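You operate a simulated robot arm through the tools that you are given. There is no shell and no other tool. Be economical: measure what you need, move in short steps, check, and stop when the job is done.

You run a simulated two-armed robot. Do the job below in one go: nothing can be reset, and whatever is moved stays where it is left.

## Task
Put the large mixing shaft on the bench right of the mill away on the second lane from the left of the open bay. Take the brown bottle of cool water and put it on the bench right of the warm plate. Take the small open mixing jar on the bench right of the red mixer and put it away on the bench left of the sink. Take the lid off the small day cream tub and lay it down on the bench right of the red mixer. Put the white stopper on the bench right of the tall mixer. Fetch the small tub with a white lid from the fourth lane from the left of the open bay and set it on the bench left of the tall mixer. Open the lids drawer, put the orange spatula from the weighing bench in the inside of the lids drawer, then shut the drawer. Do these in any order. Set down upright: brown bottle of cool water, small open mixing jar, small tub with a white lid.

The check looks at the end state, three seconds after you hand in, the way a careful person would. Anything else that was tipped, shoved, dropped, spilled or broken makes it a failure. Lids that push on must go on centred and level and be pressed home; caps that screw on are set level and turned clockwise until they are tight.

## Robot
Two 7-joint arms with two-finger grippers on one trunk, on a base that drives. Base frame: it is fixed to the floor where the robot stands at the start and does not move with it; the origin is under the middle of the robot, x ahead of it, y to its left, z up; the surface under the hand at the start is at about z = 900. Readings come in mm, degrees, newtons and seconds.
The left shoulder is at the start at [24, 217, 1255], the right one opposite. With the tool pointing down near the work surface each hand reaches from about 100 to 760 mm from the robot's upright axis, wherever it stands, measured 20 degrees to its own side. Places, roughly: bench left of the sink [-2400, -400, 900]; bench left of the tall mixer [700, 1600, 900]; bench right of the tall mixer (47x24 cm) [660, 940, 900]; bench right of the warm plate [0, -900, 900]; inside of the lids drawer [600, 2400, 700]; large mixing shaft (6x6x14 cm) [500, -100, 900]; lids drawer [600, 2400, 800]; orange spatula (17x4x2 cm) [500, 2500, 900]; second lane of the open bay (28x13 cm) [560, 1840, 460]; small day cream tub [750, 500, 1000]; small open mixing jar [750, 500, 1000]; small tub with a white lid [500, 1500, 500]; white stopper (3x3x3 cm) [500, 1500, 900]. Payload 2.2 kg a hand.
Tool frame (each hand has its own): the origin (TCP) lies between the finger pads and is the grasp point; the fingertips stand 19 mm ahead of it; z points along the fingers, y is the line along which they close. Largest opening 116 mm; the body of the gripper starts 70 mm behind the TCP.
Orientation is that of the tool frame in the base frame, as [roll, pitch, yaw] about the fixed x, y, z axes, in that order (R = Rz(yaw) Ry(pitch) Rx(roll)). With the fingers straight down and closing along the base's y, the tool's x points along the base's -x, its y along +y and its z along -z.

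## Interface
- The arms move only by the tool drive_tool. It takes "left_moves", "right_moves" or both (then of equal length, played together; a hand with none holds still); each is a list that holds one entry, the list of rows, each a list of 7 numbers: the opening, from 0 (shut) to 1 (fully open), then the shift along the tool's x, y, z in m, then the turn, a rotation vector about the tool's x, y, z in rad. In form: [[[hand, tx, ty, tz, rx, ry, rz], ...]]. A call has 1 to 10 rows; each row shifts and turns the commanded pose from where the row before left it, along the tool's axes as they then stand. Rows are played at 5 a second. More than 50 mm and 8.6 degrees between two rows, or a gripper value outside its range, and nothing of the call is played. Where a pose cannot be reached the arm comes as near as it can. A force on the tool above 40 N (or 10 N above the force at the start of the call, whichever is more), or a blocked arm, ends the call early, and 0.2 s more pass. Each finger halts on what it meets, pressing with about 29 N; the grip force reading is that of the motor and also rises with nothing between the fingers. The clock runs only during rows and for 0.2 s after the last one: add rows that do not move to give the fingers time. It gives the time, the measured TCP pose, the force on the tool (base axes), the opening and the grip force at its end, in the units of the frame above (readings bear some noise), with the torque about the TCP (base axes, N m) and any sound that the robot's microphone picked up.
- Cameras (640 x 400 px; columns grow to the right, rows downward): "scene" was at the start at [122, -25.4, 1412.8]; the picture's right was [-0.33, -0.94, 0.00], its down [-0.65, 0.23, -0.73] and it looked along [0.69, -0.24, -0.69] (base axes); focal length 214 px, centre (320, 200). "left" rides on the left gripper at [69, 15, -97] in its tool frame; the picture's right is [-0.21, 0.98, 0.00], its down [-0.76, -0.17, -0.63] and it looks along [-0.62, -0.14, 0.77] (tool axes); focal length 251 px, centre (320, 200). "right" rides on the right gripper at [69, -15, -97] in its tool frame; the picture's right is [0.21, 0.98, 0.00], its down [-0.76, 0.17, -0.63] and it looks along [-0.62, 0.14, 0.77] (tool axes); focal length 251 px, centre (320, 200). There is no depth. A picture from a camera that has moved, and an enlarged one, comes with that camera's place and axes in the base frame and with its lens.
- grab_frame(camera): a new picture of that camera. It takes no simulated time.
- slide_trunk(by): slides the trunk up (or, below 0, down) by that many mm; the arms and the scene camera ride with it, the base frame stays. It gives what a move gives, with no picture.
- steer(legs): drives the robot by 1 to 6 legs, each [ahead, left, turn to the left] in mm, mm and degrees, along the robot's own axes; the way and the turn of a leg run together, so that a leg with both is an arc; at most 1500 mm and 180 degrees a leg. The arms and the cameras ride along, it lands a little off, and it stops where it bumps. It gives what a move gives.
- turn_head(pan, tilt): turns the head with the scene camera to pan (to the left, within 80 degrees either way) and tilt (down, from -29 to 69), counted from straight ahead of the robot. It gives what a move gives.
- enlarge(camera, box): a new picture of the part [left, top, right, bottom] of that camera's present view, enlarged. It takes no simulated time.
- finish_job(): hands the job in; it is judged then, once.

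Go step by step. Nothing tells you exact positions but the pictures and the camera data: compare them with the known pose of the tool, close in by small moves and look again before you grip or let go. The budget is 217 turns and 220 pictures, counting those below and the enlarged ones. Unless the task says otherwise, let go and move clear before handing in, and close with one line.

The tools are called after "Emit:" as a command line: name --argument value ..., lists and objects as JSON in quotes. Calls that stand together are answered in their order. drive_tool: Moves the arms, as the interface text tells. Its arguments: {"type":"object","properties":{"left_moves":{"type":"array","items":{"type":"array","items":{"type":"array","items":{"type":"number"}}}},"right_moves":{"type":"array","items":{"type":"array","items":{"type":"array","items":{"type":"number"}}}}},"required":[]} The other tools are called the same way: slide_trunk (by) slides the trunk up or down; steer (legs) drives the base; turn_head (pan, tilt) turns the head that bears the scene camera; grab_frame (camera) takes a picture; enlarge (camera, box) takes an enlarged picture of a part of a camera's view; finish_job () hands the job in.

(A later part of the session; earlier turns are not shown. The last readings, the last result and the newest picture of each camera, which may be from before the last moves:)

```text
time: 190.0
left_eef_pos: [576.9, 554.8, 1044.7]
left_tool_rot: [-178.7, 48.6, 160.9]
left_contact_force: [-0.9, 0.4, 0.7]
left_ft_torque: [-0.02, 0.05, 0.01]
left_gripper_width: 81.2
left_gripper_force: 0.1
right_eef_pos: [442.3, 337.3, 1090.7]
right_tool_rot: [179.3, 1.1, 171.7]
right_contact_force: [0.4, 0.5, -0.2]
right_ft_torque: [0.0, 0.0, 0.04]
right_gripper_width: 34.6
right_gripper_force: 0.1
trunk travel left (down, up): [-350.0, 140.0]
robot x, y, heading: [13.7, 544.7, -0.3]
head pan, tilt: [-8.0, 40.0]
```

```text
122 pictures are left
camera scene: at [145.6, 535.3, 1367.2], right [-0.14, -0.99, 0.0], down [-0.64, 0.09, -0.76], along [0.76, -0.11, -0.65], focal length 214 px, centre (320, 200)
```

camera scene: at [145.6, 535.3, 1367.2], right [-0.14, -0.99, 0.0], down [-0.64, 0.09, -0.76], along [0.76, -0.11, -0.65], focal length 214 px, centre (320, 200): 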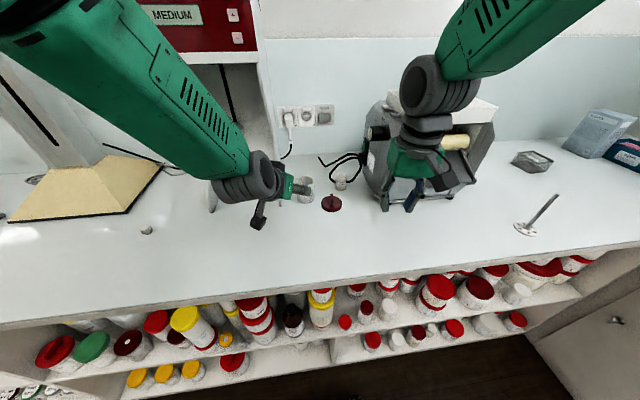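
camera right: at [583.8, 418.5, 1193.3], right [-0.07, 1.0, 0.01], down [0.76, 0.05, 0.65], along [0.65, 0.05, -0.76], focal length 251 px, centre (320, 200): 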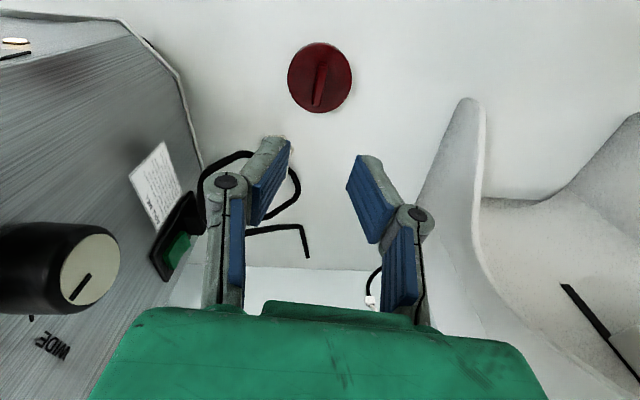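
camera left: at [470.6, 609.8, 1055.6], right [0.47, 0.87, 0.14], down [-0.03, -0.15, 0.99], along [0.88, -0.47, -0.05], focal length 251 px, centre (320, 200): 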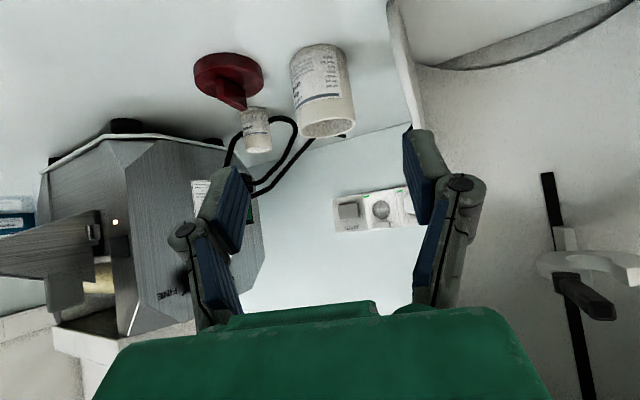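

Tub, lid and jar all stand properly. Next the mixing shaft at (476, −112): back off, lower, drive right, tilt the right hand to 40°.

Emit:
steer --legs '[[-340, 0, 0]]'

Emit:
slide_trunk --by -350

Emit:
steer --legs '[[0, -450, 0]]'

Emit:
drive_tool --right_moves '[[[0.4, 0, 0, 0, 0, 0, -0.14], [0.4, 0, 0, 0, 0, -0.14, 0], [0.4, 0, 0, 0, 0, -0.14, 0], [0.4, 0, 0, 0, 0, -0.14, 0], [0.4, 0, 0, 0, 0, -0.14, 0], [0.4, 0, 0, 0, 0, -0.14, 0], [0.4, 0, 0, 0, 0, 0, 0], [0.4, 0, 0, 0, 0, 0, 0], [0.4, 0, 0, 0, 0, 0, 0], [0.4, 0, 0, 0, 0, 0, 0]]]'

Emit:
slide_trunk --by 350

Emit:
turn_head --pan -15 --tilt 40

Emit:
grab_frame --camera "scene"

Emit:
grab_frame --camera "right"

```text
time: 192.2
left_eef_pos: [237.6, 552.2, 1045.8]
left_tool_rot: [-178.7, 48.7, 160.7]
left_contact_force: [-0.4, 0.3, 0.2]
left_ft_torque: [0.0, 0.01, -0.01]
left_gripper_width: 81.3
left_gripper_force: 0.0
right_eef_pos: [101.9, 335.6, 1091.6]
right_tool_rot: [179.3, 1.3, 171.5]
right_contact_force: [0.1, 0.1, 0.7]
right_ft_torque: [-0.02, -0.02, 0.02]
right_gripper_width: 34.9
right_gripper_force: 0.1
trunk travel left (down, up): [-350.0, 140.0]
robot x, y, heading: [-321.6, 545.3, -0.2]
head pan, tilt: [-8.0, 40.0]
```

```text
time: 195.6
left_eef_pos: [232.0, 554.2, 696.0]
left_tool_rot: [-178.7, 48.8, 160.6]
left_contact_force: [-0.3, -0.3, -0.9]
left_ft_torque: [0.01, -0.03, 0.01]
left_gripper_width: 81.0
left_gripper_force: 0.1
right_eef_pos: [98.5, 336.3, 742.2]
right_tool_rot: [179.2, 1.4, 171.4]
right_contact_force: [-0.3, 0.4, 0.3]
right_ft_torque: [0.01, 0.02, 0.04]
right_gripper_width: 34.5
right_gripper_force: 0.0
trunk travel left (down, up): [0.0, 490.0]
robot x, y, heading: [-321.5, 549.2, -0.0]
head pan, tilt: [-8.0, 40.0]
```

```text
time: 198.3
left_eef_pos: [232.5, 110.4, 695.6]
left_tool_rot: [-178.2, 48.9, 161.0]
left_contact_force: [-0.5, 1.2, 0.1]
left_ft_torque: [-0.03, 0.0, -0.03]
left_gripper_width: 81.1
left_gripper_force: 0.0
right_eef_pos: [97.6, -107.6, 744.0]
right_tool_rot: [179.7, 1.5, 171.7]
right_contact_force: [-0.6, 0.5, 0.9]
right_ft_torque: [-0.07, -0.01, 0.02]
right_gripper_width: 34.7
right_gripper_force: 0.1
trunk travel left (down, up): [0.0, 490.0]
robot x, y, heading: [-325.6, 96.9, -0.0]
head pan, tilt: [-8.0, 40.0]
```

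```text
time: 200.5
left_eef_pos: [230.3, 107.2, 696.8]
left_tool_rot: [-178.7, 48.9, 160.6]
left_contact_force: [-0.2, -0.3, 0.1]
left_ft_torque: [-0.02, 0.01, -0.01]
left_gripper_width: 81.3
left_gripper_force: 0.1
right_eef_pos: [98.4, -111.0, 744.5]
right_tool_rot: [179.4, 41.8, 179.2]
right_contact_force: [-1.1, 0.0, 0.3]
right_ft_torque: [0.01, 0.0, 0.0]
right_gripper_width: 46.5
right_gripper_force: 0.1
trunk travel left (down, up): [0.0, 490.0]
robot x, y, heading: [-322.3, 100.4, -0.0]
head pan, tilt: [-8.0, 40.0]
```

```text
time: 203.9
left_eef_pos: [230.1, 104.5, 1047.6]
left_tool_rot: [-178.9, 48.9, 160.5]
left_contact_force: [0.1, 0.0, -0.5]
left_ft_torque: [0.03, -0.03, 0.0]
left_gripper_width: 81.3
left_gripper_force: 0.1
right_eef_pos: [98.9, -110.9, 1094.7]
right_tool_rot: [179.3, 41.7, 179.2]
right_contact_force: [-0.5, 0.3, 0.1]
right_ft_torque: [0.03, 0.02, 0.01]
right_gripper_width: 46.5
right_gripper_force: 0.1
trunk travel left (down, up): [-350.0, 140.0]
robot x, y, heading: [-325.8, 100.2, -0.4]
head pan, tilt: [-8.0, 40.0]
```

```text
time: 204.6
left_eef_pos: [231.6, 104.1, 1047.4]
left_tool_rot: [-178.9, 48.9, 160.5]
left_contact_force: [-0.8, -0.2, -0.2]
left_ft_torque: [0.01, 0.03, -0.01]
left_gripper_width: 81.4
left_gripper_force: 0.0
right_eef_pos: [97.5, -111.8, 1094.2]
right_tool_rot: [179.2, 41.7, 179.1]
right_contact_force: [0.2, -0.5, -0.7]
right_ft_torque: [-0.04, 0.0, 0.01]
right_gripper_width: 46.6
right_gripper_force: 0.0
trunk travel left (down, up): [-350.0, 140.0]
robot x, y, heading: [-322.7, 98.7, -0.3]
head pan, tilt: [-15.0, 40.0]
```

```text
121 pictures are left
camera scene: at [-197.9, 76.8, 1367.4], right [-0.26, -0.97, 0.0], down [-0.62, 0.17, -0.76], along [0.74, -0.2, -0.65], focal length 214 px, centre (320, 200)
```

scene: 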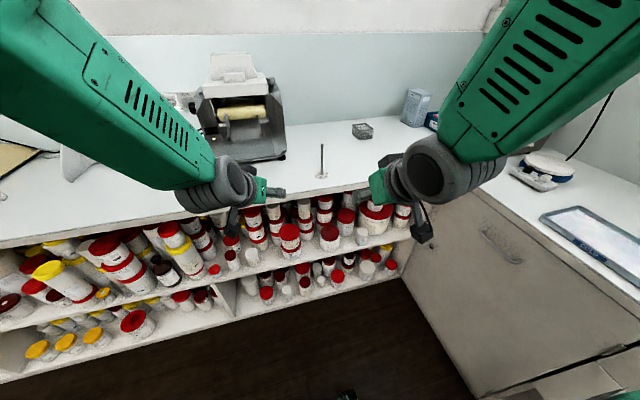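

```text
120 pictures are left
camera right: at [-17.3, -125.7, 1120.4], right [-0.15, 0.98, -0.13], down [0.14, 0.16, 0.98], along [0.98, 0.13, -0.17], focal length 251 px, centre (320, 200)
```

right: 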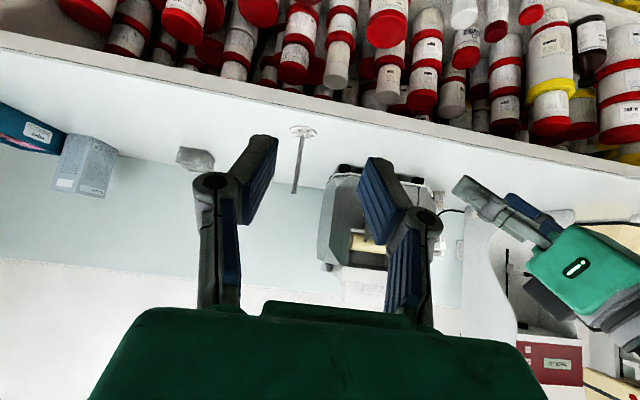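

The shaft is confirmed at (474, −114). Drive in, lower, and approach.

Emit:
steer --legs '[[280, 0, 0]]'

Emit:
drive_tool --right_moves '[[[0.4, 0.0235, 0, 0.0264, 0, 0, 0], [0.4, 0.0235, 0, 0.0264, 0, 0, 0], [0.4, 0.0235, 0, 0.0264, 0, 0, 0], [0.4, -0.0224, 0, 0.02, 0, 0, 0], [0.4, -0.0224, 0, 0.02, 0, 0, 0], [0.4, 0, 0, 0, 0, 0, 0], [0.4, 0, 0, 0, 0, 0, 0]]]'

Emit:
grab_frame --camera "right"

Emit:
grab_frame --camera "scene"

```text
time: 206.6
left_eef_pos: [511.7, 104.7, 1046.1]
left_tool_rot: [-179.0, 48.9, 160.7]
left_contact_force: [-5.3, 1.1, -2.6]
left_ft_torque: [-0.14, 0.01, 0.28]
left_gripper_width: 80.9
left_gripper_force: 0.0
right_eef_pos: [380.0, -110.5, 1094.9]
right_tool_rot: [179.4, 41.7, 179.2]
right_contact_force: [0.1, 0.2, -0.7]
right_ft_torque: [0.01, 0.01, 0.0]
right_gripper_width: 46.5
right_gripper_force: 0.0
trunk travel left (down, up): [-350.0, 140.0]
robot x, y, heading: [-43.3, 96.7, 0.1]
head pan, tilt: [-15.0, 40.0]
```

```text
time: 208.2
left_eef_pos: [508.9, 106.7, 1048.4]
left_tool_rot: [-179.0, 48.7, 160.7]
left_contact_force: [-4.0, 1.1, -1.5]
left_ft_torque: [-0.08, 0.0, 0.1]
left_gripper_width: 80.9
left_gripper_force: 0.1
right_eef_pos: [443.1, -108.9, 988.2]
right_tool_rot: [179.2, 41.8, 179.2]
right_contact_force: [-1.1, 0.1, -1.1]
right_ft_torque: [0.0, -0.03, 0.01]
right_gripper_width: 46.3
right_gripper_force: 0.0
right hand out of reach, approached as far as the arm can: row 1
trunk travel left (down, up): [-350.0, 140.0]
robot x, y, heading: [-46.8, 101.9, 0.2]
head pan, tilt: [-15.0, 40.0]
```

```text
119 pictures are left
camera right: at [327.1, -123.2, 1015.1], right [-0.16, 0.98, -0.13], down [0.14, 0.16, 0.98], along [0.98, 0.13, -0.16], focal length 251 px, centre (320, 200)
```

right: 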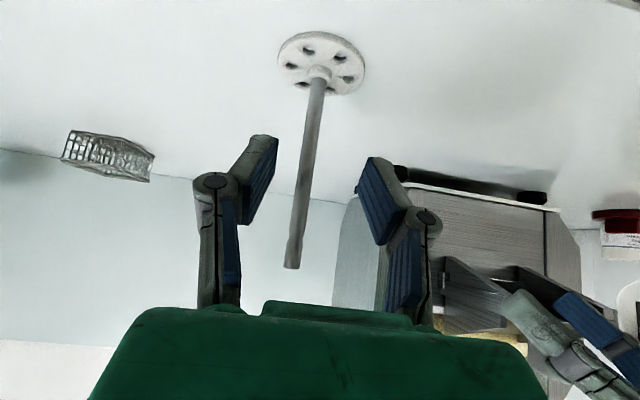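

```text
118 pictures are left
camera scene: at [83.5, 76.9, 1367.3], right [-0.26, -0.97, 0.0], down [-0.62, 0.17, -0.76], along [0.74, -0.2, -0.65], focal length 214 px, centre (320, 200)
```

scene: 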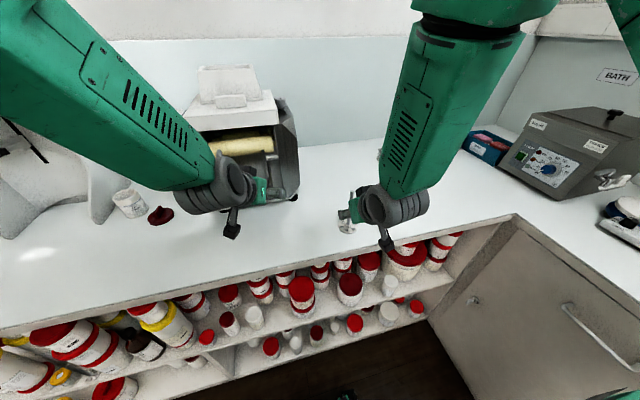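

The left fingers touch the mill front lightly; pull the left hand back at once.

Emit:
drive_tool --left_moves '[[[0.7, 0.02, 0, -0.02, 0, 0, 0], [0.7, 0.03, 0, -0.03, 0, 0, 0], [0.7, 0.03, 0, -0.03, 0, 0, 0], [0.7, 0.03, 0, -0.03, 0, 0, 0], [0.7, 0, 0, 0, 0, 0, 0]]]'

Emit:
enlarge --camera "scene" --box '[100, 50, 360, 250]'

```text
time: 209.4
left_eef_pos: [365.6, 159.1, 1035.9]
left_tool_rot: [-178.8, 48.9, 160.6]
left_contact_force: [-0.1, -0.4, 0.2]
left_ft_torque: [0.02, 0.0, 0.02]
left_gripper_width: 81.5
left_gripper_force: 0.0
right_eef_pos: [443.2, -108.0, 988.5]
right_tool_rot: [179.3, 41.7, 179.3]
right_contact_force: [-0.7, -0.1, -0.2]
right_ft_torque: [-0.01, 0.02, 0.02]
right_gripper_width: 46.4
right_gripper_force: 0.0
trunk travel left (down, up): [-350.0, 140.0]
robot x, y, heading: [-47.6, 100.3, -0.1]
head pan, tilt: [-15.0, 40.0]
```

```text
2.00 times, centred on (230, 150) of scene
camera zoom: at [83.5, 77.2, 1367.3], right [-0.26, -0.97, 0.0], down [-0.62, 0.17, -0.76], along [0.74, -0.2, -0.65], focal length 429 px, centre (500, 300)
```

zoom: 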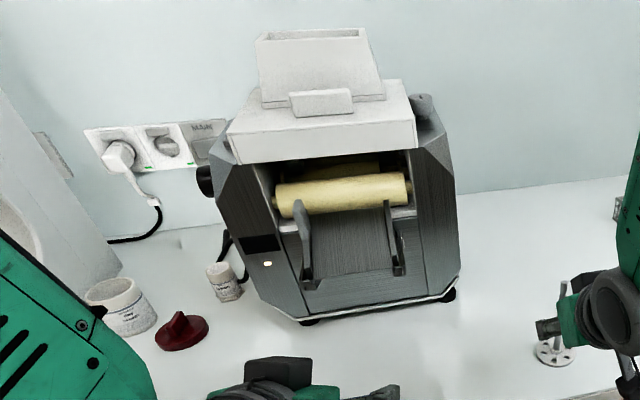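

The mill is unharmed. Move the right hand onto the rod and grip.

Emit:
drive_tool --right_moves '[[[0.4, -0.0116, -0.006, 0.0103, 0, 0, 0], [0.4, -0.0116, 0, 0.0103, 0, 0, 0], [0.4, 0, 0, 0, 0, 0, 0]]]'

Emit:
grab_frame --camera "right"

```text
time: 210.2
left_eef_pos: [364.5, 159.4, 1036.4]
left_tool_rot: [-178.9, 48.9, 160.7]
left_contact_force: [-0.9, 0.7, -0.2]
left_ft_torque: [-0.01, -0.02, 0.03]
left_gripper_width: 81.0
left_gripper_force: 0.1
right_eef_pos: [473.9, -115.1, 990.7]
right_tool_rot: [179.3, 41.8, 179.2]
right_contact_force: [0.6, 0.2, 0.4]
right_ft_torque: [-0.01, -0.01, 0.0]
right_gripper_width: 46.4
right_gripper_force: 0.0
trunk travel left (down, up): [-350.0, 140.0]
robot x, y, heading: [-44.2, 95.4, 0.2]
head pan, tilt: [-15.0, 40.0]
```

```text
116 pictures are left
camera right: at [357.8, -129.5, 1015.6], right [-0.16, 0.98, -0.13], down [0.14, 0.16, 0.98], along [0.98, 0.13, -0.16], focal length 251 px, centre (320, 200)
```

right: 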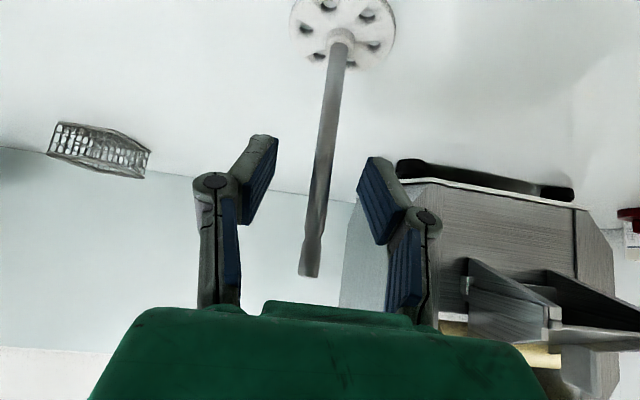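

Emit:
drive_tool --right_moves '[[[0.4, -0.003, 0, 0.0027, 0, 0, 0], [0.03, 0, 0, 0, 0, 0, 0], [0.03, 0, 0, 0, 0, 0, 0], [0.03, 0, 0, 0, 0, 0, 0], [0.03, 0, 0, 0, 0, 0, 0]]]'

Emit:
drive_tool --right_moves '[[[0.03, -0.02, 0, -0.0224, 0, 0, 0], [0.03, -0.02, 0, -0.0224, 0, 0, 0], [0.03, 0, 0, 0, 0, 0, 0]]]'

Emit:
grab_frame --camera "right"

Emit:
grab_frame --camera "scene"

```text
time: 211.4
left_eef_pos: [364.0, 158.7, 1036.1]
left_tool_rot: [-178.8, 48.9, 160.7]
left_contact_force: [0.5, 0.2, -0.1]
left_ft_torque: [-0.02, 0.02, 0.04]
left_gripper_width: 81.2
left_gripper_force: 0.2
right_eef_pos: [477.6, -114.8, 988.4]
right_tool_rot: [179.3, 41.8, 179.3]
right_contact_force: [0.8, 0.2, 0.2]
right_ft_torque: [-0.03, 0.01, -0.01]
right_gripper_width: 8.8
right_gripper_force: 28.4
trunk travel left (down, up): [-350.0, 140.0]
robot x, y, heading: [-41.7, 98.4, -0.1]
head pan, tilt: [-15.0, 40.0]
```

```text
time: 212.2
left_eef_pos: [364.5, 159.5, 1036.0]
left_tool_rot: [-178.9, 48.8, 160.7]
left_contact_force: [0.1, 0.4, 0.7]
left_ft_torque: [0.0, -0.03, 0.01]
left_gripper_width: 81.5
left_gripper_force: 0.0
right_eef_pos: [479.5, -115.4, 1048.3]
right_tool_rot: [179.2, 41.7, 179.3]
right_contact_force: [0.4, -0.3, -1.2]
right_ft_torque: [0.02, 0.02, 0.03]
right_gripper_width: 8.9
right_gripper_force: 28.9
trunk travel left (down, up): [-350.0, 140.0]
robot x, y, heading: [-42.1, 102.6, 0.1]
head pan, tilt: [-15.0, 40.0]
```

```text
115 pictures are left
camera right: at [363.0, -129.5, 1074.4], right [-0.16, 0.98, -0.13], down [0.14, 0.16, 0.98], along [0.98, 0.13, -0.17], focal length 251 px, centre (320, 200)
```

right: 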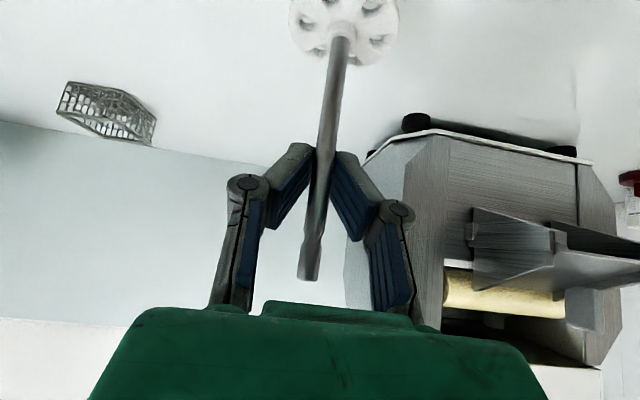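

```text
114 pictures are left
camera scene: at [83.8, 76.8, 1367.3], right [-0.26, -0.97, 0.0], down [-0.62, 0.17, -0.76], along [0.74, -0.2, -0.65], focal length 214 px, centre (320, 200)
```

scene: 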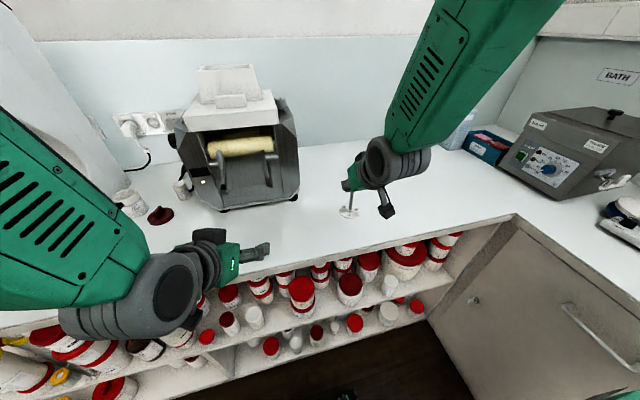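

The shaft is held with the TCP 88 mm above its base. Back off, lower, and drive left to the bay (robot y≈2050).

Emit:
steer --legs '[[-320, 0, 0]]'

Emit:
slide_trunk --by -345

Emit:
steer --legs '[[0, 1000, 0], [0, 945, 0]]'

Emit:
drive_tool --right_moves '[[[0.03, 0, 0, 0, 0, 0, 0], [0.03, 0, 0, 0, 0, 0, 0], [0.03, 0, 0, 0, 0, 0, 0], [0.03, 0, 0, 0, 0, 0, 0], [0.03, 0, 0, 0, 0, 0, 0], [0.03, 0, 0, 0, 0, 0, 0], [0.03, 0, 0, 0, 0, 0, 0], [0.03, 0, 0, 0, 0, 0, 0], [0.03, 0, 0, 0, 0, 0, 0], [0.03, 0, 0, 0, 0, 0, 0]]]'

Emit:
turn_head --pan -15 --tilt 30

Emit:
grab_frame --camera "scene"

Emit:
grab_frame --camera "right"

```text
time: 214.3
left_eef_pos: [39.3, 157.9, 1036.8]
left_tool_rot: [-178.7, 49.0, 160.7]
left_contact_force: [0.2, -0.4, 0.2]
left_ft_torque: [0.0, -0.02, 0.0]
left_gripper_width: 81.3
left_gripper_force: 0.0
right_eef_pos: [153.0, -115.9, 1049.8]
right_tool_rot: [179.3, 41.8, 179.3]
right_contact_force: [-0.4, -0.6, -1.4]
right_ft_torque: [-0.01, 0.02, -0.01]
right_gripper_width: 8.4
right_gripper_force: 29.1
trunk travel left (down, up): [-350.0, 140.0]
robot x, y, heading: [-370.3, 98.9, -0.1]
head pan, tilt: [-15.0, 40.0]
```

```text
time: 217.7
left_eef_pos: [36.5, 158.6, 691.8]
left_tool_rot: [-178.9, 49.1, 160.6]
left_contact_force: [-0.6, 0.4, 0.0]
left_ft_torque: [-0.01, 0.0, 0.0]
left_gripper_width: 81.2
left_gripper_force: 0.1
right_eef_pos: [149.3, -115.5, 706.2]
right_tool_rot: [179.2, 41.9, 179.2]
right_contact_force: [0.2, 0.3, -1.2]
right_ft_torque: [-0.01, -0.01, -0.01]
right_gripper_width: 8.3
right_gripper_force: 29.0
trunk travel left (down, up): [-5.0, 485.0]
robot x, y, heading: [-367.6, 95.9, 0.1]
head pan, tilt: [-15.0, 40.0]
```

```text
time: 227.4
left_eef_pos: [37.8, 2091.5, 692.0]
left_tool_rot: [-179.3, 48.9, 159.8]
left_contact_force: [0.0, -0.6, 0.9]
left_ft_torque: [0.03, 0.02, 0.03]
left_gripper_width: 81.3
left_gripper_force: 0.1
right_eef_pos: [149.3, 1817.0, 704.0]
right_tool_rot: [179.0, 42.0, 178.7]
right_contact_force: [0.1, -0.1, -1.0]
right_ft_torque: [0.02, -0.01, 0.02]
right_gripper_width: 6.1
right_gripper_force: 29.1
trunk travel left (down, up): [-5.0, 485.0]
robot x, y, heading: [-366.0, 2037.2, -0.4]
head pan, tilt: [-15.0, 40.0]
```

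```text
time: 229.6
left_eef_pos: [36.8, 2094.7, 693.0]
left_tool_rot: [-179.1, 49.1, 160.1]
left_contact_force: [0.7, 0.5, -0.7]
left_ft_torque: [0.0, -0.06, -0.03]
left_gripper_width: 81.5
left_gripper_force: 0.0
right_eef_pos: [148.1, 1819.3, 706.6]
right_tool_rot: [179.3, 42.0, 178.8]
right_contact_force: [-0.1, 0.0, -1.1]
right_ft_torque: [0.01, 0.04, 0.01]
right_gripper_width: 5.8
right_gripper_force: 28.9
trunk travel left (down, up): [-5.0, 485.0]
robot x, y, heading: [-365.1, 2036.8, -0.5]
head pan, tilt: [-15.0, 40.0]
```

```text
time: 230.3
left_eef_pos: [36.5, 2094.0, 693.1]
left_tool_rot: [-179.0, 49.1, 160.1]
left_contact_force: [-0.5, -0.8, 0.3]
left_ft_torque: [0.01, -0.03, 0.04]
left_gripper_width: 81.4
left_gripper_force: 0.0
right_eef_pos: [148.5, 1818.8, 707.3]
right_tool_rot: [179.3, 42.1, 178.8]
right_contact_force: [-0.2, 0.3, -0.5]
right_ft_torque: [0.0, 0.01, -0.02]
right_gripper_width: 5.8
right_gripper_force: 29.2
trunk travel left (down, up): [-5.0, 485.0]
robot x, y, heading: [-369.2, 2039.8, -0.2]
head pan, tilt: [-15.0, 30.0]
```

```text
113 pictures are left
camera scene: at [-236.6, 2013.2, 1037.7], right [-0.27, -0.96, 0.0], down [-0.49, 0.13, -0.86], along [0.83, -0.23, -0.5], focal length 214 px, centre (320, 200)
```

scene: 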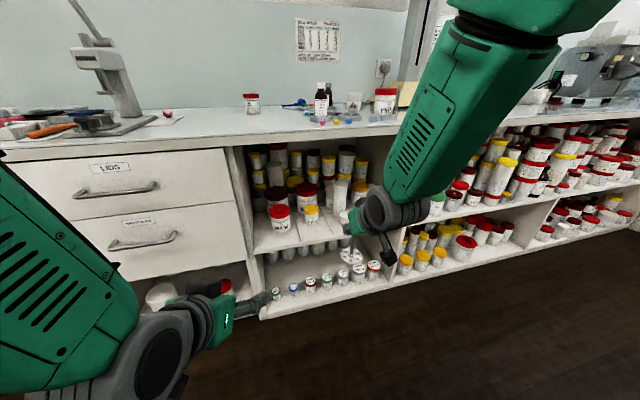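

```text
112 pictures are left
camera right: at [32.3, 1806.1, 731.9], right [-0.15, 0.98, -0.14], down [0.14, 0.16, 0.98], along [0.98, 0.12, -0.16], focal length 251 px, centre (320, 200)
```

right: 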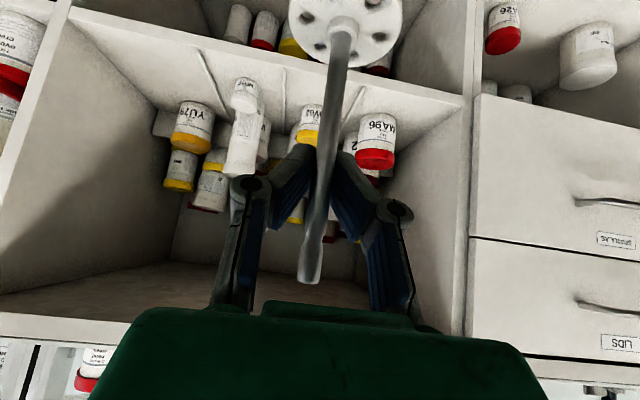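

The bay view confirms lane 2 spans y 1763–1909, with the yellow jar's front at x≈510. Drive forward and lower the shaft in front of the lane.

Emit:
steer --legs '[[165, 0, 0]]'

Emit:
drive_tool --right_moves '[[[0.02, 0.028, 0.006, 0.031, 0, 0, 0], [0.02, 0.028, 0.006, 0.031, 0, 0, 0], [0.02, 0.028, 0.006, 0.031, 0, 0, 0], [0.02, 0, 0, 0, 0, 0, 0], [0.02, 0, 0, 0, 0, 0, 0]]]'

Emit:
grab_frame --camera "scene"

Emit:
grab_frame --camera "right"

```text
time: 231.8
left_eef_pos: [202.8, 2092.6, 692.3]
left_tool_rot: [-179.0, 49.2, 160.1]
left_contact_force: [0.7, 0.1, -0.5]
left_ft_torque: [0.03, -0.01, -0.01]
left_gripper_width: 81.3
left_gripper_force: 0.1
right_eef_pos: [313.4, 1817.8, 704.6]
right_tool_rot: [179.3, 42.0, 178.8]
right_contact_force: [0.7, 0.6, -1.1]
right_ft_torque: [0.0, 0.01, -0.01]
right_gripper_width: 5.8
right_gripper_force: 29.1
trunk travel left (down, up): [-5.0, 485.0]
robot x, y, heading: [-203.0, 2036.5, -0.3]
head pan, tilt: [-15.0, 30.0]
```

```text
time: 233.0
left_eef_pos: [200.7, 2093.2, 694.4]
left_tool_rot: [-179.1, 49.3, 159.9]
left_contact_force: [0.0, -0.4, -0.9]
left_ft_torque: [0.03, -0.01, 0.01]
left_gripper_width: 81.3
left_gripper_force: 0.0
right_eef_pos: [312.4, 1837.3, 582.9]
right_tool_rot: [179.4, 42.2, 178.8]
right_contact_force: [0.2, -0.2, -0.4]
right_ft_torque: [0.0, 0.0, 0.0]
right_gripper_width: 5.7
right_gripper_force: 29.2
trunk travel left (down, up): [-5.0, 485.0]
robot x, y, heading: [-200.5, 2040.0, -0.6]
head pan, tilt: [-15.0, 30.0]
```

```text
111 pictures are left
camera scene: at [-71.0, 2012.0, 1037.7], right [-0.27, -0.96, 0.0], down [-0.48, 0.13, -0.86], along [0.83, -0.23, -0.5], focal length 214 px, centre (320, 200)
```

scene: 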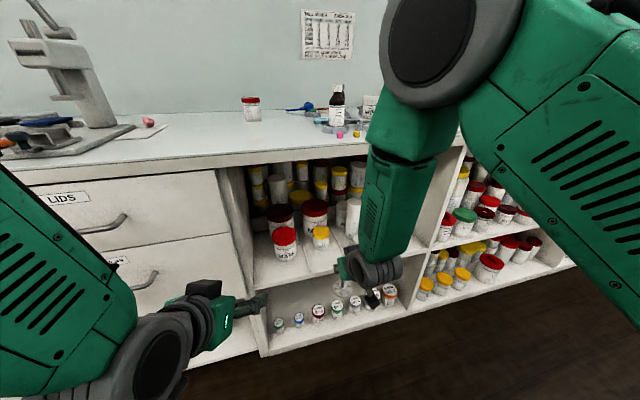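

```text
110 pictures are left
camera right: at [196.4, 1823.8, 607.5], right [-0.15, 0.98, -0.14], down [0.14, 0.16, 0.98], along [0.98, 0.12, -0.16], focal length 251 px, centre (320, 200)
```

right: 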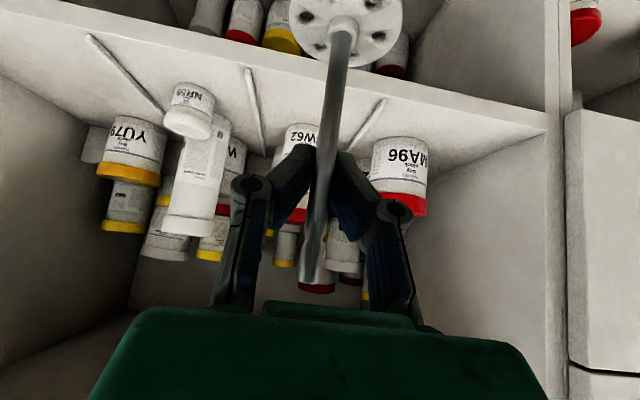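

Aligned with the lane centre. Extend into the lane at height.

Emit:
drive_tool --right_moves '[[[0.02, -0.027, 0, 0.0245, 0, 0, 0], [0.02, -0.027, 0, 0.0245, 0, 0, 0], [0.02, -0.027, 0, 0.0245, 0, 0, 0], [0.02, -0.022, 0, 0.0199, 0, 0, 0], [0.02, 0, 0, 0, 0, 0, 0], [0.02, 0, 0, 0, 0, 0, 0]]]'

Emit:
grab_frame --camera "right"

Emit:
grab_frame --camera "scene"

```text
time: 234.4
left_eef_pos: [201.2, 2093.8, 693.9]
left_tool_rot: [-179.1, 49.3, 159.9]
left_contact_force: [0.4, -0.1, 0.1]
left_ft_torque: [0.0, 0.01, -0.01]
left_gripper_width: 81.1
left_gripper_force: 0.1
right_eef_pos: [453.6, 1834.6, 581.8]
right_tool_rot: [179.3, 42.3, 178.8]
right_contact_force: [-0.9, -0.2, -0.9]
right_ft_torque: [0.0, -0.03, 0.01]
right_gripper_width: 5.8
right_gripper_force: 29.7
trunk travel left (down, up): [-5.0, 485.0]
robot x, y, heading: [-198.9, 2034.6, -0.8]
head pan, tilt: [-15.0, 30.0]
```

```text
109 pictures are left
camera right: at [336.5, 1821.5, 607.3], right [-0.15, 0.98, -0.14], down [0.14, 0.16, 0.98], along [0.98, 0.12, -0.16], focal length 251 px, centre (320, 200)
```

right: 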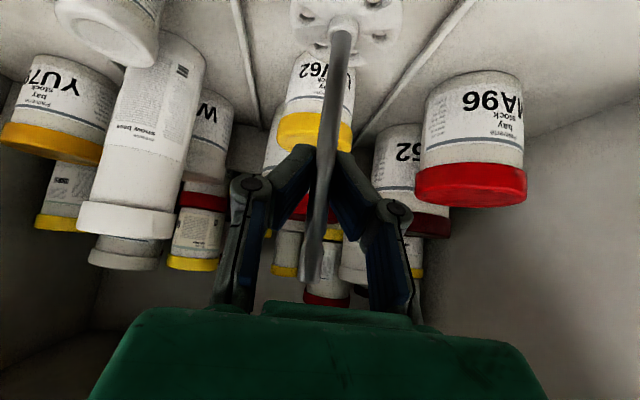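

```text
108 pictures are left
camera scene: at [-70.5, 2011.9, 1037.7], right [-0.27, -0.96, 0.0], down [-0.49, 0.13, -0.86], along [0.83, -0.23, -0.5], focal length 214 px, centre (320, 200)
```

scene: 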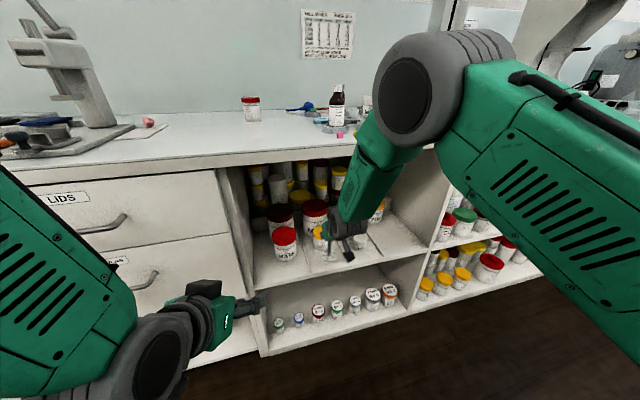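

The shaft has slipped down in the grip by about 15 mm, so I'll lower in small steps watching the force.

Emit:
drive_tool --right_moves '[[[0.02, 0.0067, 0, 0.0074, 0, 0, 0], [0.02, 0, 0, 0, 0, 0, 0]]]'

Emit:
drive_tool --right_moves '[[[0.02, 0.0034, 0, 0.0037, 0, 0, 0], [0.02, 0, 0, 0, 0, 0, 0]]]'

Emit:
drive_tool --right_moves '[[[0.02, 0.0027, 0, 0.003, 0, 0, 0], [0.02, 0, 0, 0, 0, 0, 0]]]'

Emit:
grab_frame --camera "right"

```text
time: 235.0
left_eef_pos: [202.0, 2092.0, 693.0]
left_tool_rot: [-179.0, 49.3, 160.0]
left_contact_force: [-0.1, 1.2, 1.1]
left_ft_torque: [0.0, 0.01, 0.0]
left_gripper_width: 81.1
left_gripper_force: 0.0
right_eef_pos: [451.7, 1834.8, 571.5]
right_tool_rot: [179.3, 42.1, 178.8]
right_contact_force: [0.5, -0.3, -1.3]
right_ft_torque: [-0.01, 0.02, 0.01]
right_gripper_width: 6.0
right_gripper_force: 28.6
trunk travel left (down, up): [-5.0, 485.0]
robot x, y, heading: [-202.7, 2035.5, -0.4]
head pan, tilt: [-15.0, 30.0]
```

```text
time: 235.6
left_eef_pos: [200.3, 2093.0, 694.3]
left_tool_rot: [-179.1, 49.2, 160.0]
left_contact_force: [0.0, 0.5, 0.1]
left_ft_torque: [0.03, -0.01, 0.01]
left_gripper_width: 81.2
left_gripper_force: 0.0
right_eef_pos: [452.7, 1834.2, 567.9]
right_tool_rot: [179.3, 42.2, 178.8]
right_contact_force: [0.0, -0.4, -0.3]
right_ft_torque: [0.0, 0.04, 0.01]
right_gripper_width: 6.1
right_gripper_force: 29.0
trunk travel left (down, up): [-5.0, 485.0]
robot x, y, heading: [-203.3, 2037.5, -0.4]
head pan, tilt: [-15.0, 30.0]
```

```text
time: 236.2
left_eef_pos: [200.1, 2093.2, 694.6]
left_tool_rot: [-179.1, 49.4, 159.9]
left_contact_force: [0.7, -0.3, 0.8]
left_ft_torque: [0.0, 0.0, 0.02]
left_gripper_width: 81.1
left_gripper_force: 0.1
right_eef_pos: [452.5, 1836.0, 563.7]
right_tool_rot: [179.3, 42.3, 178.8]
right_contact_force: [-0.5, -0.1, -0.6]
right_ft_torque: [-0.01, -0.01, -0.01]
right_gripper_width: 5.9
right_gripper_force: 29.4
trunk travel left (down, up): [-5.0, 485.0]
robot x, y, heading: [-202.4, 2034.8, -0.4]
head pan, tilt: [-15.0, 30.0]
```

```text
107 pictures are left
camera right: at [335.6, 1822.0, 588.4], right [-0.15, 0.98, -0.14], down [0.14, 0.16, 0.98], along [0.98, 0.12, -0.16], focal length 251 px, centre (320, 200)
```

right: 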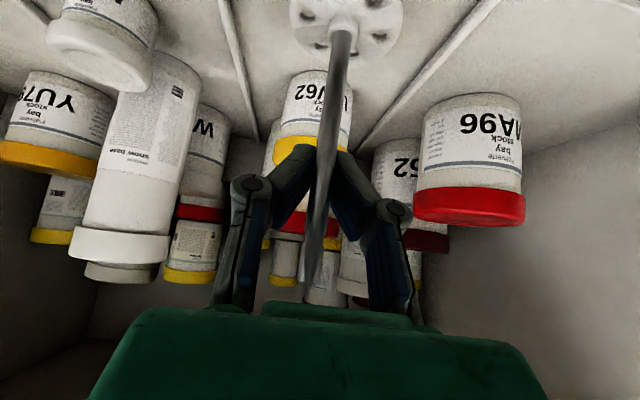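

Emit:
drive_tool --right_moves '[[[0.02, 0.0005, 0, 0.005, 0, 0, 0], [0.02, 0, 0, 0, 0, 0, 0]]]'

Emit:
drive_tool --right_moves '[[[0.02, 0.0027, 0, 0.003, 0, 0, 0], [0.02, 0, 0, 0, 0, 0, 0]]]'

Emit:
drive_tool --right_moves '[[[0.02, 0.0027, 0, 0.003, 0, 0, 0], [0.02, 0, 0, 0, 0, 0, 0]]]'

Emit:
enlarge --camera "scene" --box '[260, 180, 420, 300]'

```text
time: 236.8
left_eef_pos: [200.4, 2092.9, 693.4]
left_tool_rot: [-179.1, 49.3, 160.0]
left_contact_force: [-0.4, 0.5, 0.3]
left_ft_torque: [0.02, -0.02, 0.0]
left_gripper_width: 81.0
left_gripper_force: 0.1
right_eef_pos: [456.3, 1835.9, 558.7]
right_tool_rot: [179.4, 42.2, 178.8]
right_contact_force: [0.6, -0.3, -0.2]
right_ft_torque: [0.02, 0.0, 0.02]
right_gripper_width: 6.1
right_gripper_force: 29.2
trunk travel left (down, up): [-5.0, 485.0]
robot x, y, heading: [-203.3, 2035.1, -0.3]
head pan, tilt: [-15.0, 30.0]
```

```text
time: 237.4
left_eef_pos: [200.8, 2092.9, 694.0]
left_tool_rot: [-179.1, 49.4, 160.0]
left_contact_force: [-0.3, -0.6, 0.8]
left_ft_torque: [0.0, -0.01, -0.01]
left_gripper_width: 81.0
left_gripper_force: 0.0
right_eef_pos: [454.7, 1834.9, 555.0]
right_tool_rot: [179.4, 42.2, 178.8]
right_contact_force: [-0.4, -0.6, -0.7]
right_ft_torque: [0.0, 0.02, 0.03]
right_gripper_width: 6.1
right_gripper_force: 28.9
trunk travel left (down, up): [-5.0, 485.0]
robot x, y, heading: [-199.8, 2041.3, -0.6]
head pan, tilt: [-15.0, 30.0]
```

```text
time: 238.0
left_eef_pos: [201.0, 2092.9, 695.2]
left_tool_rot: [-179.1, 49.3, 160.0]
left_contact_force: [0.1, -0.8, 0.1]
left_ft_torque: [-0.02, -0.01, 0.0]
left_gripper_width: 81.1
left_gripper_force: 0.1
right_eef_pos: [455.4, 1834.7, 551.4]
right_tool_rot: [179.3, 42.1, 178.9]
right_contact_force: [-0.6, 0.2, -1.7]
right_ft_torque: [-0.02, 0.02, -0.01]
right_gripper_width: 6.5
right_gripper_force: 28.8
trunk travel left (down, up): [-5.0, 485.0]
robot x, y, heading: [-201.1, 2033.9, -0.4]
head pan, tilt: [-15.0, 30.0]
```

```text
3.33 times, centred on (340, 240) of scene
camera zoom: at [-70.5, 2012.0, 1037.7], right [-0.27, -0.96, 0.0], down [-0.49, 0.13, -0.86], along [0.83, -0.23, -0.5], focal length 715 px, centre (253, 67)
```

zoom: 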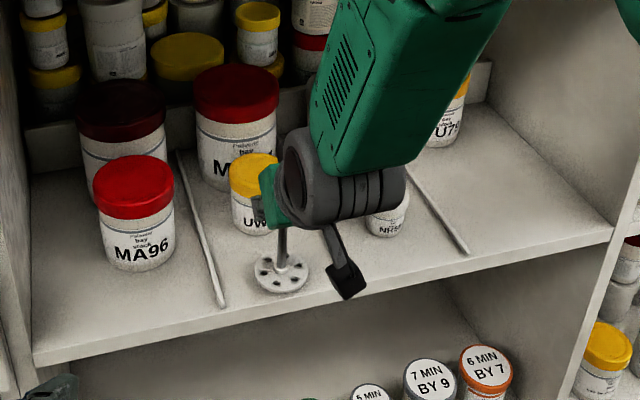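

Emit:
drive_tool --right_moves '[[[0.02, 0.002, 0, 0.0022, 0, 0, 0], [0.02, 0, 0, 0, 0, 0, 0]]]'

Emit:
drive_tool --right_moves '[[[0.02, 0.002, 0, 0.0022, 0, 0, 0], [0.02, 0, 0, 0, 0, 0, 0]]]'

Emit:
drive_tool --right_moves '[[[0.02, 0.002, 0, 0.0022, 0, 0, 0], [0.02, 0, 0, 0, 0, 0, 0]]]'

Emit:
enlarge --camera "scene" --box '[290, 220, 370, 280]'

```text
time: 238.6
left_eef_pos: [202.0, 2093.3, 694.5]
left_tool_rot: [-179.1, 49.3, 160.1]
left_contact_force: [-0.4, -0.1, 0.5]
left_ft_torque: [0.0, 0.0, -0.01]
left_gripper_width: 81.2
left_gripper_force: 0.2
right_eef_pos: [454.7, 1835.7, 548.8]
right_tool_rot: [179.4, 42.1, 178.8]
right_contact_force: [0.3, 0.4, -0.2]
right_ft_torque: [-0.03, -0.03, 0.0]
right_gripper_width: 5.9
right_gripper_force: 29.0
trunk travel left (down, up): [-5.0, 485.0]
robot x, y, heading: [-200.5, 2036.7, -0.5]
head pan, tilt: [-15.0, 30.0]
```

```text
time: 239.2
left_eef_pos: [200.4, 2092.9, 694.9]
left_tool_rot: [-179.1, 49.3, 160.1]
left_contact_force: [0.1, 0.5, -0.5]
left_ft_torque: [-0.01, 0.01, 0.03]
left_gripper_width: 81.4
left_gripper_force: 0.0
right_eef_pos: [454.2, 1835.4, 545.6]
right_tool_rot: [179.3, 42.2, 178.9]
right_contact_force: [0.5, -0.1, -1.5]
right_ft_torque: [-0.02, -0.03, -0.01]
right_gripper_width: 6.0
right_gripper_force: 29.0
trunk travel left (down, up): [-5.0, 485.0]
robot x, y, heading: [-202.9, 2035.7, -0.8]
head pan, tilt: [-15.0, 30.0]
```

```text
time: 239.8
left_eef_pos: [200.2, 2093.4, 695.1]
left_tool_rot: [-179.1, 49.3, 160.0]
left_contact_force: [0.4, 0.8, 0.0]
left_ft_torque: [-0.01, -0.01, 0.04]
left_gripper_width: 81.3
left_gripper_force: 0.0
right_eef_pos: [454.5, 1835.9, 543.6]
right_tool_rot: [179.3, 42.2, 178.7]
right_contact_force: [-0.7, 0.1, 6.5]
right_ft_torque: [0.02, 0.29, 0.03]
right_gripper_width: 5.9
right_gripper_force: 29.1
trunk travel left (down, up): [-5.0, 485.0]
robot x, y, heading: [-199.9, 2035.7, -0.5]
head pan, tilt: [-15.0, 30.0]
```

```text
6.67 times, centred on (330, 250) of scene
camera zoom: at [-71.3, 2012.3, 1037.9], right [-0.27, -0.96, 0.0], down [-0.48, 0.13, -0.86], along [0.83, -0.23, -0.5], focal length 1430 px, centre (253, -133)
```

zoom: 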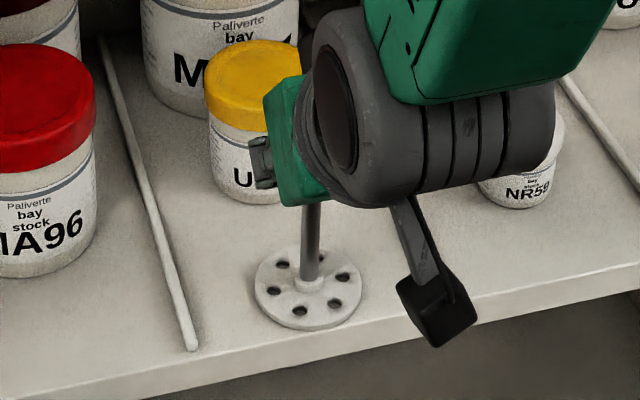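

Standing on the shelf with its front near the edge. I'll nudge it 12 mm deeper with a small lift.

Emit:
drive_tool --right_moves '[[[0.02, -0.0054, 0, -0.0059, 0, 0, 0], [0.02, -0.0089, 0, 0.008, 0, 0, 0], [0.02, 0, 0, 0, 0, 0, 0], [0.02, 0.0044, 0, 0.0048, 0, 0, 0], [0.02, 0, 0, 0, 0, 0, 0]]]'

Emit:
drive_tool --right_moves '[[[0.02, 0.0013, 0, 0.0015, 0, 0, 0], [0.02, 0, 0, 0, 0, 0, 0]]]'

Emit:
enlarge --camera "scene" --box '[290, 220, 370, 280]'

```text
time: 241.0
left_eef_pos: [201.0, 2093.8, 693.8]
left_tool_rot: [-179.0, 49.4, 160.0]
left_contact_force: [-0.2, -0.3, 0.3]
left_ft_torque: [0.0, 0.01, 0.01]
left_gripper_width: 81.2
left_gripper_force: 0.1
right_eef_pos: [466.0, 1835.3, 543.2]
right_tool_rot: [179.3, 42.2, 178.8]
right_contact_force: [0.6, 0.4, -0.4]
right_ft_torque: [-0.04, -0.01, 0.04]
right_gripper_width: 6.0
right_gripper_force: 28.9
trunk travel left (down, up): [-5.0, 485.0]
robot x, y, heading: [-199.5, 2038.7, -0.4]
head pan, tilt: [-15.0, 30.0]
```

```text
time: 241.6
left_eef_pos: [200.1, 2093.4, 693.5]
left_tool_rot: [-179.1, 49.3, 159.9]
left_contact_force: [0.4, 0.1, 0.1]
left_ft_torque: [-0.01, 0.03, -0.02]
left_gripper_width: 81.3
left_gripper_force: 0.1
right_eef_pos: [466.7, 1834.8, 543.0]
right_tool_rot: [179.4, 42.4, 178.8]
right_contact_force: [2.0, 0.7, 6.6]
right_ft_torque: [-0.02, 0.07, -0.06]
right_gripper_width: 6.0
right_gripper_force: 29.0
trunk travel left (down, up): [-5.0, 485.0]
robot x, y, heading: [-200.0, 2034.1, -0.4]
head pan, tilt: [-15.0, 30.0]
```

```text
6.67 times, centred on (330, 250) of scene
camera zoom: at [-71.2, 2012.3, 1037.9], right [-0.27, -0.96, 0.0], down [-0.48, 0.13, -0.86], along [0.83, -0.23, -0.5], focal length 1430 px, centre (253, -133)
```

zoom: 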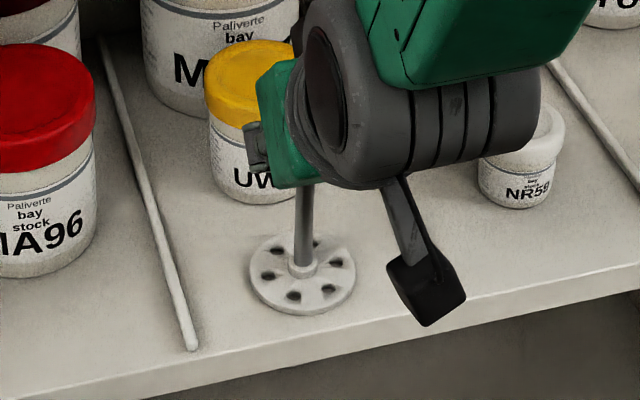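

Release the rod and retreat.

Emit:
drive_tool --right_moves '[[[0.12, 0, 0, 0, 0, 0, 0], [0.25, 0, 0, 0, 0, 0, 0], [0.35, 0, 0, 0, 0, 0, 0], [0.35, 0, 0, 0, 0, 0, 0], [0.35, 0.02, 0, -0.018, 0, 0, 0], [0.35, 0.027, 0, -0.0245, 0, 0, 0], [0.35, 0.027, 0, -0.0245, 0, 0, 0], [0.35, 0.027, 0, -0.0245, 0, 0, 0], [0.35, 0.027, 0, -0.0245, 0, 0, 0], [0.35, 0, 0, 0, 0, 0, 0]]]'

Emit:
enlarge --camera "scene" --box '[260, 180, 420, 300]'

```text
time: 243.8
left_eef_pos: [200.4, 2093.4, 692.8]
left_tool_rot: [-179.0, 49.3, 160.0]
left_contact_force: [-0.4, -0.4, 0.6]
left_ft_torque: [-0.03, -0.05, 0.04]
left_gripper_width: 81.5
left_gripper_force: 0.1
right_eef_pos: [292.6, 1837.3, 540.3]
right_tool_rot: [179.3, 42.1, 178.8]
right_contact_force: [-0.5, -0.1, 0.1]
right_ft_torque: [-0.04, -0.04, 0.01]
right_gripper_width: 40.6
right_gripper_force: 0.0
trunk travel left (down, up): [-5.0, 485.0]
robot x, y, heading: [-206.2, 2035.1, -0.4]
head pan, tilt: [-15.0, 30.0]
```

```text
3.33 times, centred on (340, 240) of scene
camera zoom: at [-71.1, 2012.1, 1037.7], right [-0.27, -0.96, 0.0], down [-0.48, 0.13, -0.86], along [0.83, -0.23, -0.5], focal length 715 px, centre (253, 67)
```

zoom: 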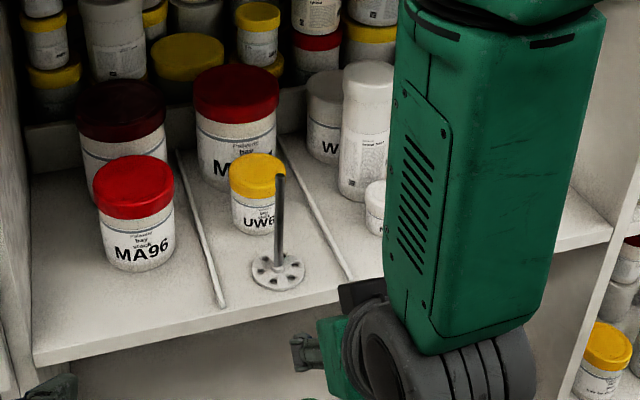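

The shaft stands in lane 2. Next the spatula and drawer: back off, drive left to y≈2400, straighten the left hand, and look.

Emit:
steer --legs '[[-170, 0, 0], [0, 365, 0]]'

Emit:
drive_tool --left_moves '[[[0.5, 0, 0, 0, 0, 0.143, 0], [0.5, 0, 0, 0, 0, 0.143, 0], [0.5, 0, 0, 0, 0, 0.143, 0], [0.5, 0, 0, 0, 0, 0.143, 0], [0.5, 0, 0, 0, 0, 0.143, 0], [0.5, 0, 0, 0, 0, 0.143, 0], [0.5, 0, 0, 0, 0, 0, -0.12], [0.5, 0, 0, 0, 0, 0, -0.12], [0.5, 0, 0, 0, 0, 0, -0.12], [0.5, 0, 0, 0, 0, 0, 0]]]'

Emit:
slide_trunk --by 350

Emit:
turn_head --pan 8 --tilt 35

Emit:
grab_frame --camera "scene"

```text
time: 247.2
left_eef_pos: [34.8, 2457.2, 693.8]
left_tool_rot: [-179.2, 49.2, 159.9]
left_contact_force: [0.5, 0.2, 0.9]
left_ft_torque: [0.01, -0.02, 0.03]
left_gripper_width: 81.2
left_gripper_force: 0.1
right_eef_pos: [127.0, 2201.4, 540.2]
right_tool_rot: [179.2, 42.2, 178.8]
right_contact_force: [-0.7, -0.6, 0.5]
right_ft_torque: [0.0, -0.01, 0.01]
right_gripper_width: 40.6
right_gripper_force: 0.0
trunk travel left (down, up): [-5.0, 485.0]
robot x, y, heading: [-367.9, 2397.7, -0.3]
head pan, tilt: [-15.0, 30.0]
```

```text
time: 249.4
left_eef_pos: [38.1, 2457.7, 703.1]
left_tool_rot: [-177.5, 0.2, -179.1]
left_contact_force: [-0.2, 0.9, 0.4]
left_ft_torque: [-0.03, 0.02, 0.02]
left_gripper_width: 58.1
left_gripper_force: 0.1
right_eef_pos: [125.6, 2201.5, 542.1]
right_tool_rot: [179.4, 42.3, 178.9]
right_contact_force: [-1.1, -0.5, 0.6]
right_ft_torque: [-0.04, 0.06, 0.03]
right_gripper_width: 40.5
right_gripper_force: 0.1
trunk travel left (down, up): [-5.0, 485.0]
robot x, y, heading: [-368.9, 2403.3, -0.6]
head pan, tilt: [-15.0, 30.0]
```

```text
time: 252.8
left_eef_pos: [38.1, 2457.4, 1053.2]
left_tool_rot: [-177.4, 0.0, -179.3]
left_contact_force: [-0.9, -0.2, 0.5]
left_ft_torque: [0.03, 0.0, 0.02]
left_gripper_width: 58.0
left_gripper_force: 0.1
right_eef_pos: [126.1, 2201.6, 892.1]
right_tool_rot: [179.4, 42.3, 178.8]
right_contact_force: [0.5, 0.2, -0.9]
right_ft_torque: [0.02, 0.02, 0.0]
right_gripper_width: 40.7
right_gripper_force: 0.0
trunk travel left (down, up): [-355.0, 135.0]
robot x, y, heading: [-368.0, 2400.0, -0.2]
head pan, tilt: [-15.0, 30.0]
```

```text
time: 253.7
left_eef_pos: [36.8, 2457.4, 1054.1]
left_tool_rot: [-177.5, 0.0, -179.2]
left_contact_force: [0.0, -0.1, -0.2]
left_ft_torque: [-0.01, -0.02, 0.02]
left_gripper_width: 58.2
left_gripper_force: 0.1
right_eef_pos: [126.1, 2201.5, 892.5]
right_tool_rot: [179.3, 42.3, 178.8]
right_contact_force: [-0.7, -0.3, 0.3]
right_ft_torque: [0.0, 0.0, 0.0]
right_gripper_width: 40.7
right_gripper_force: 0.0
trunk travel left (down, up): [-355.0, 135.0]
robot x, y, heading: [-371.0, 2402.3, -0.8]
head pan, tilt: [8.0, 35.0]
```

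```text
102 pictures are left
camera scene: at [-234.5, 2407.0, 1381.0], right [0.07, -1.0, 0.0], down [-0.56, -0.04, -0.82], along [0.82, 0.06, -0.57], focal length 214 px, centre (320, 200)
```

scene: 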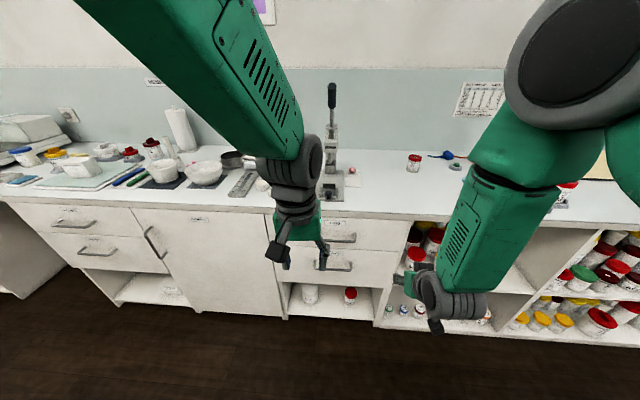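

Emit:
grab_frame --camera "left"

Emit:
enlarge --camera "scene" --box '[220, 130, 420, 290]'

```text
101 pictures are left
camera left: at [-31.8, 2476.2, 1148.2], right [0.2, 0.98, -0.04], down [0.76, -0.13, 0.64], along [0.62, -0.16, -0.77], focal length 251 px, centre (320, 200)
```

left: 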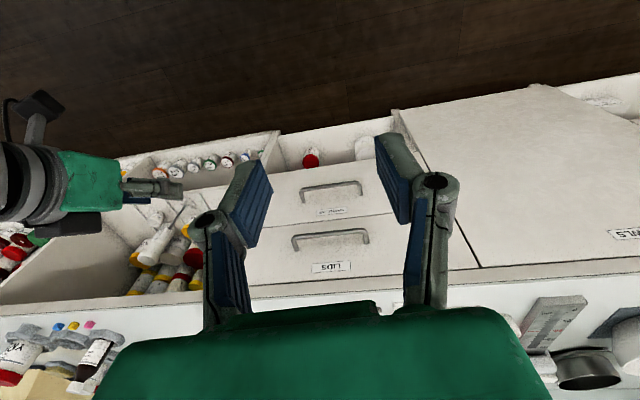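

```text
2.50 times, centred on (320, 210) of scene
camera zoom: at [-234.5, 2407.0, 1381.0], right [0.07, -1.0, 0.0], down [-0.56, -0.04, -0.82], along [0.82, 0.06, -0.57], focal length 536 px, centre (320, 175)
```

zoom: 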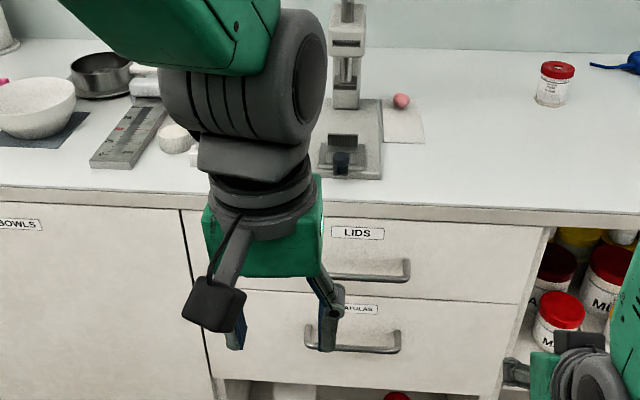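

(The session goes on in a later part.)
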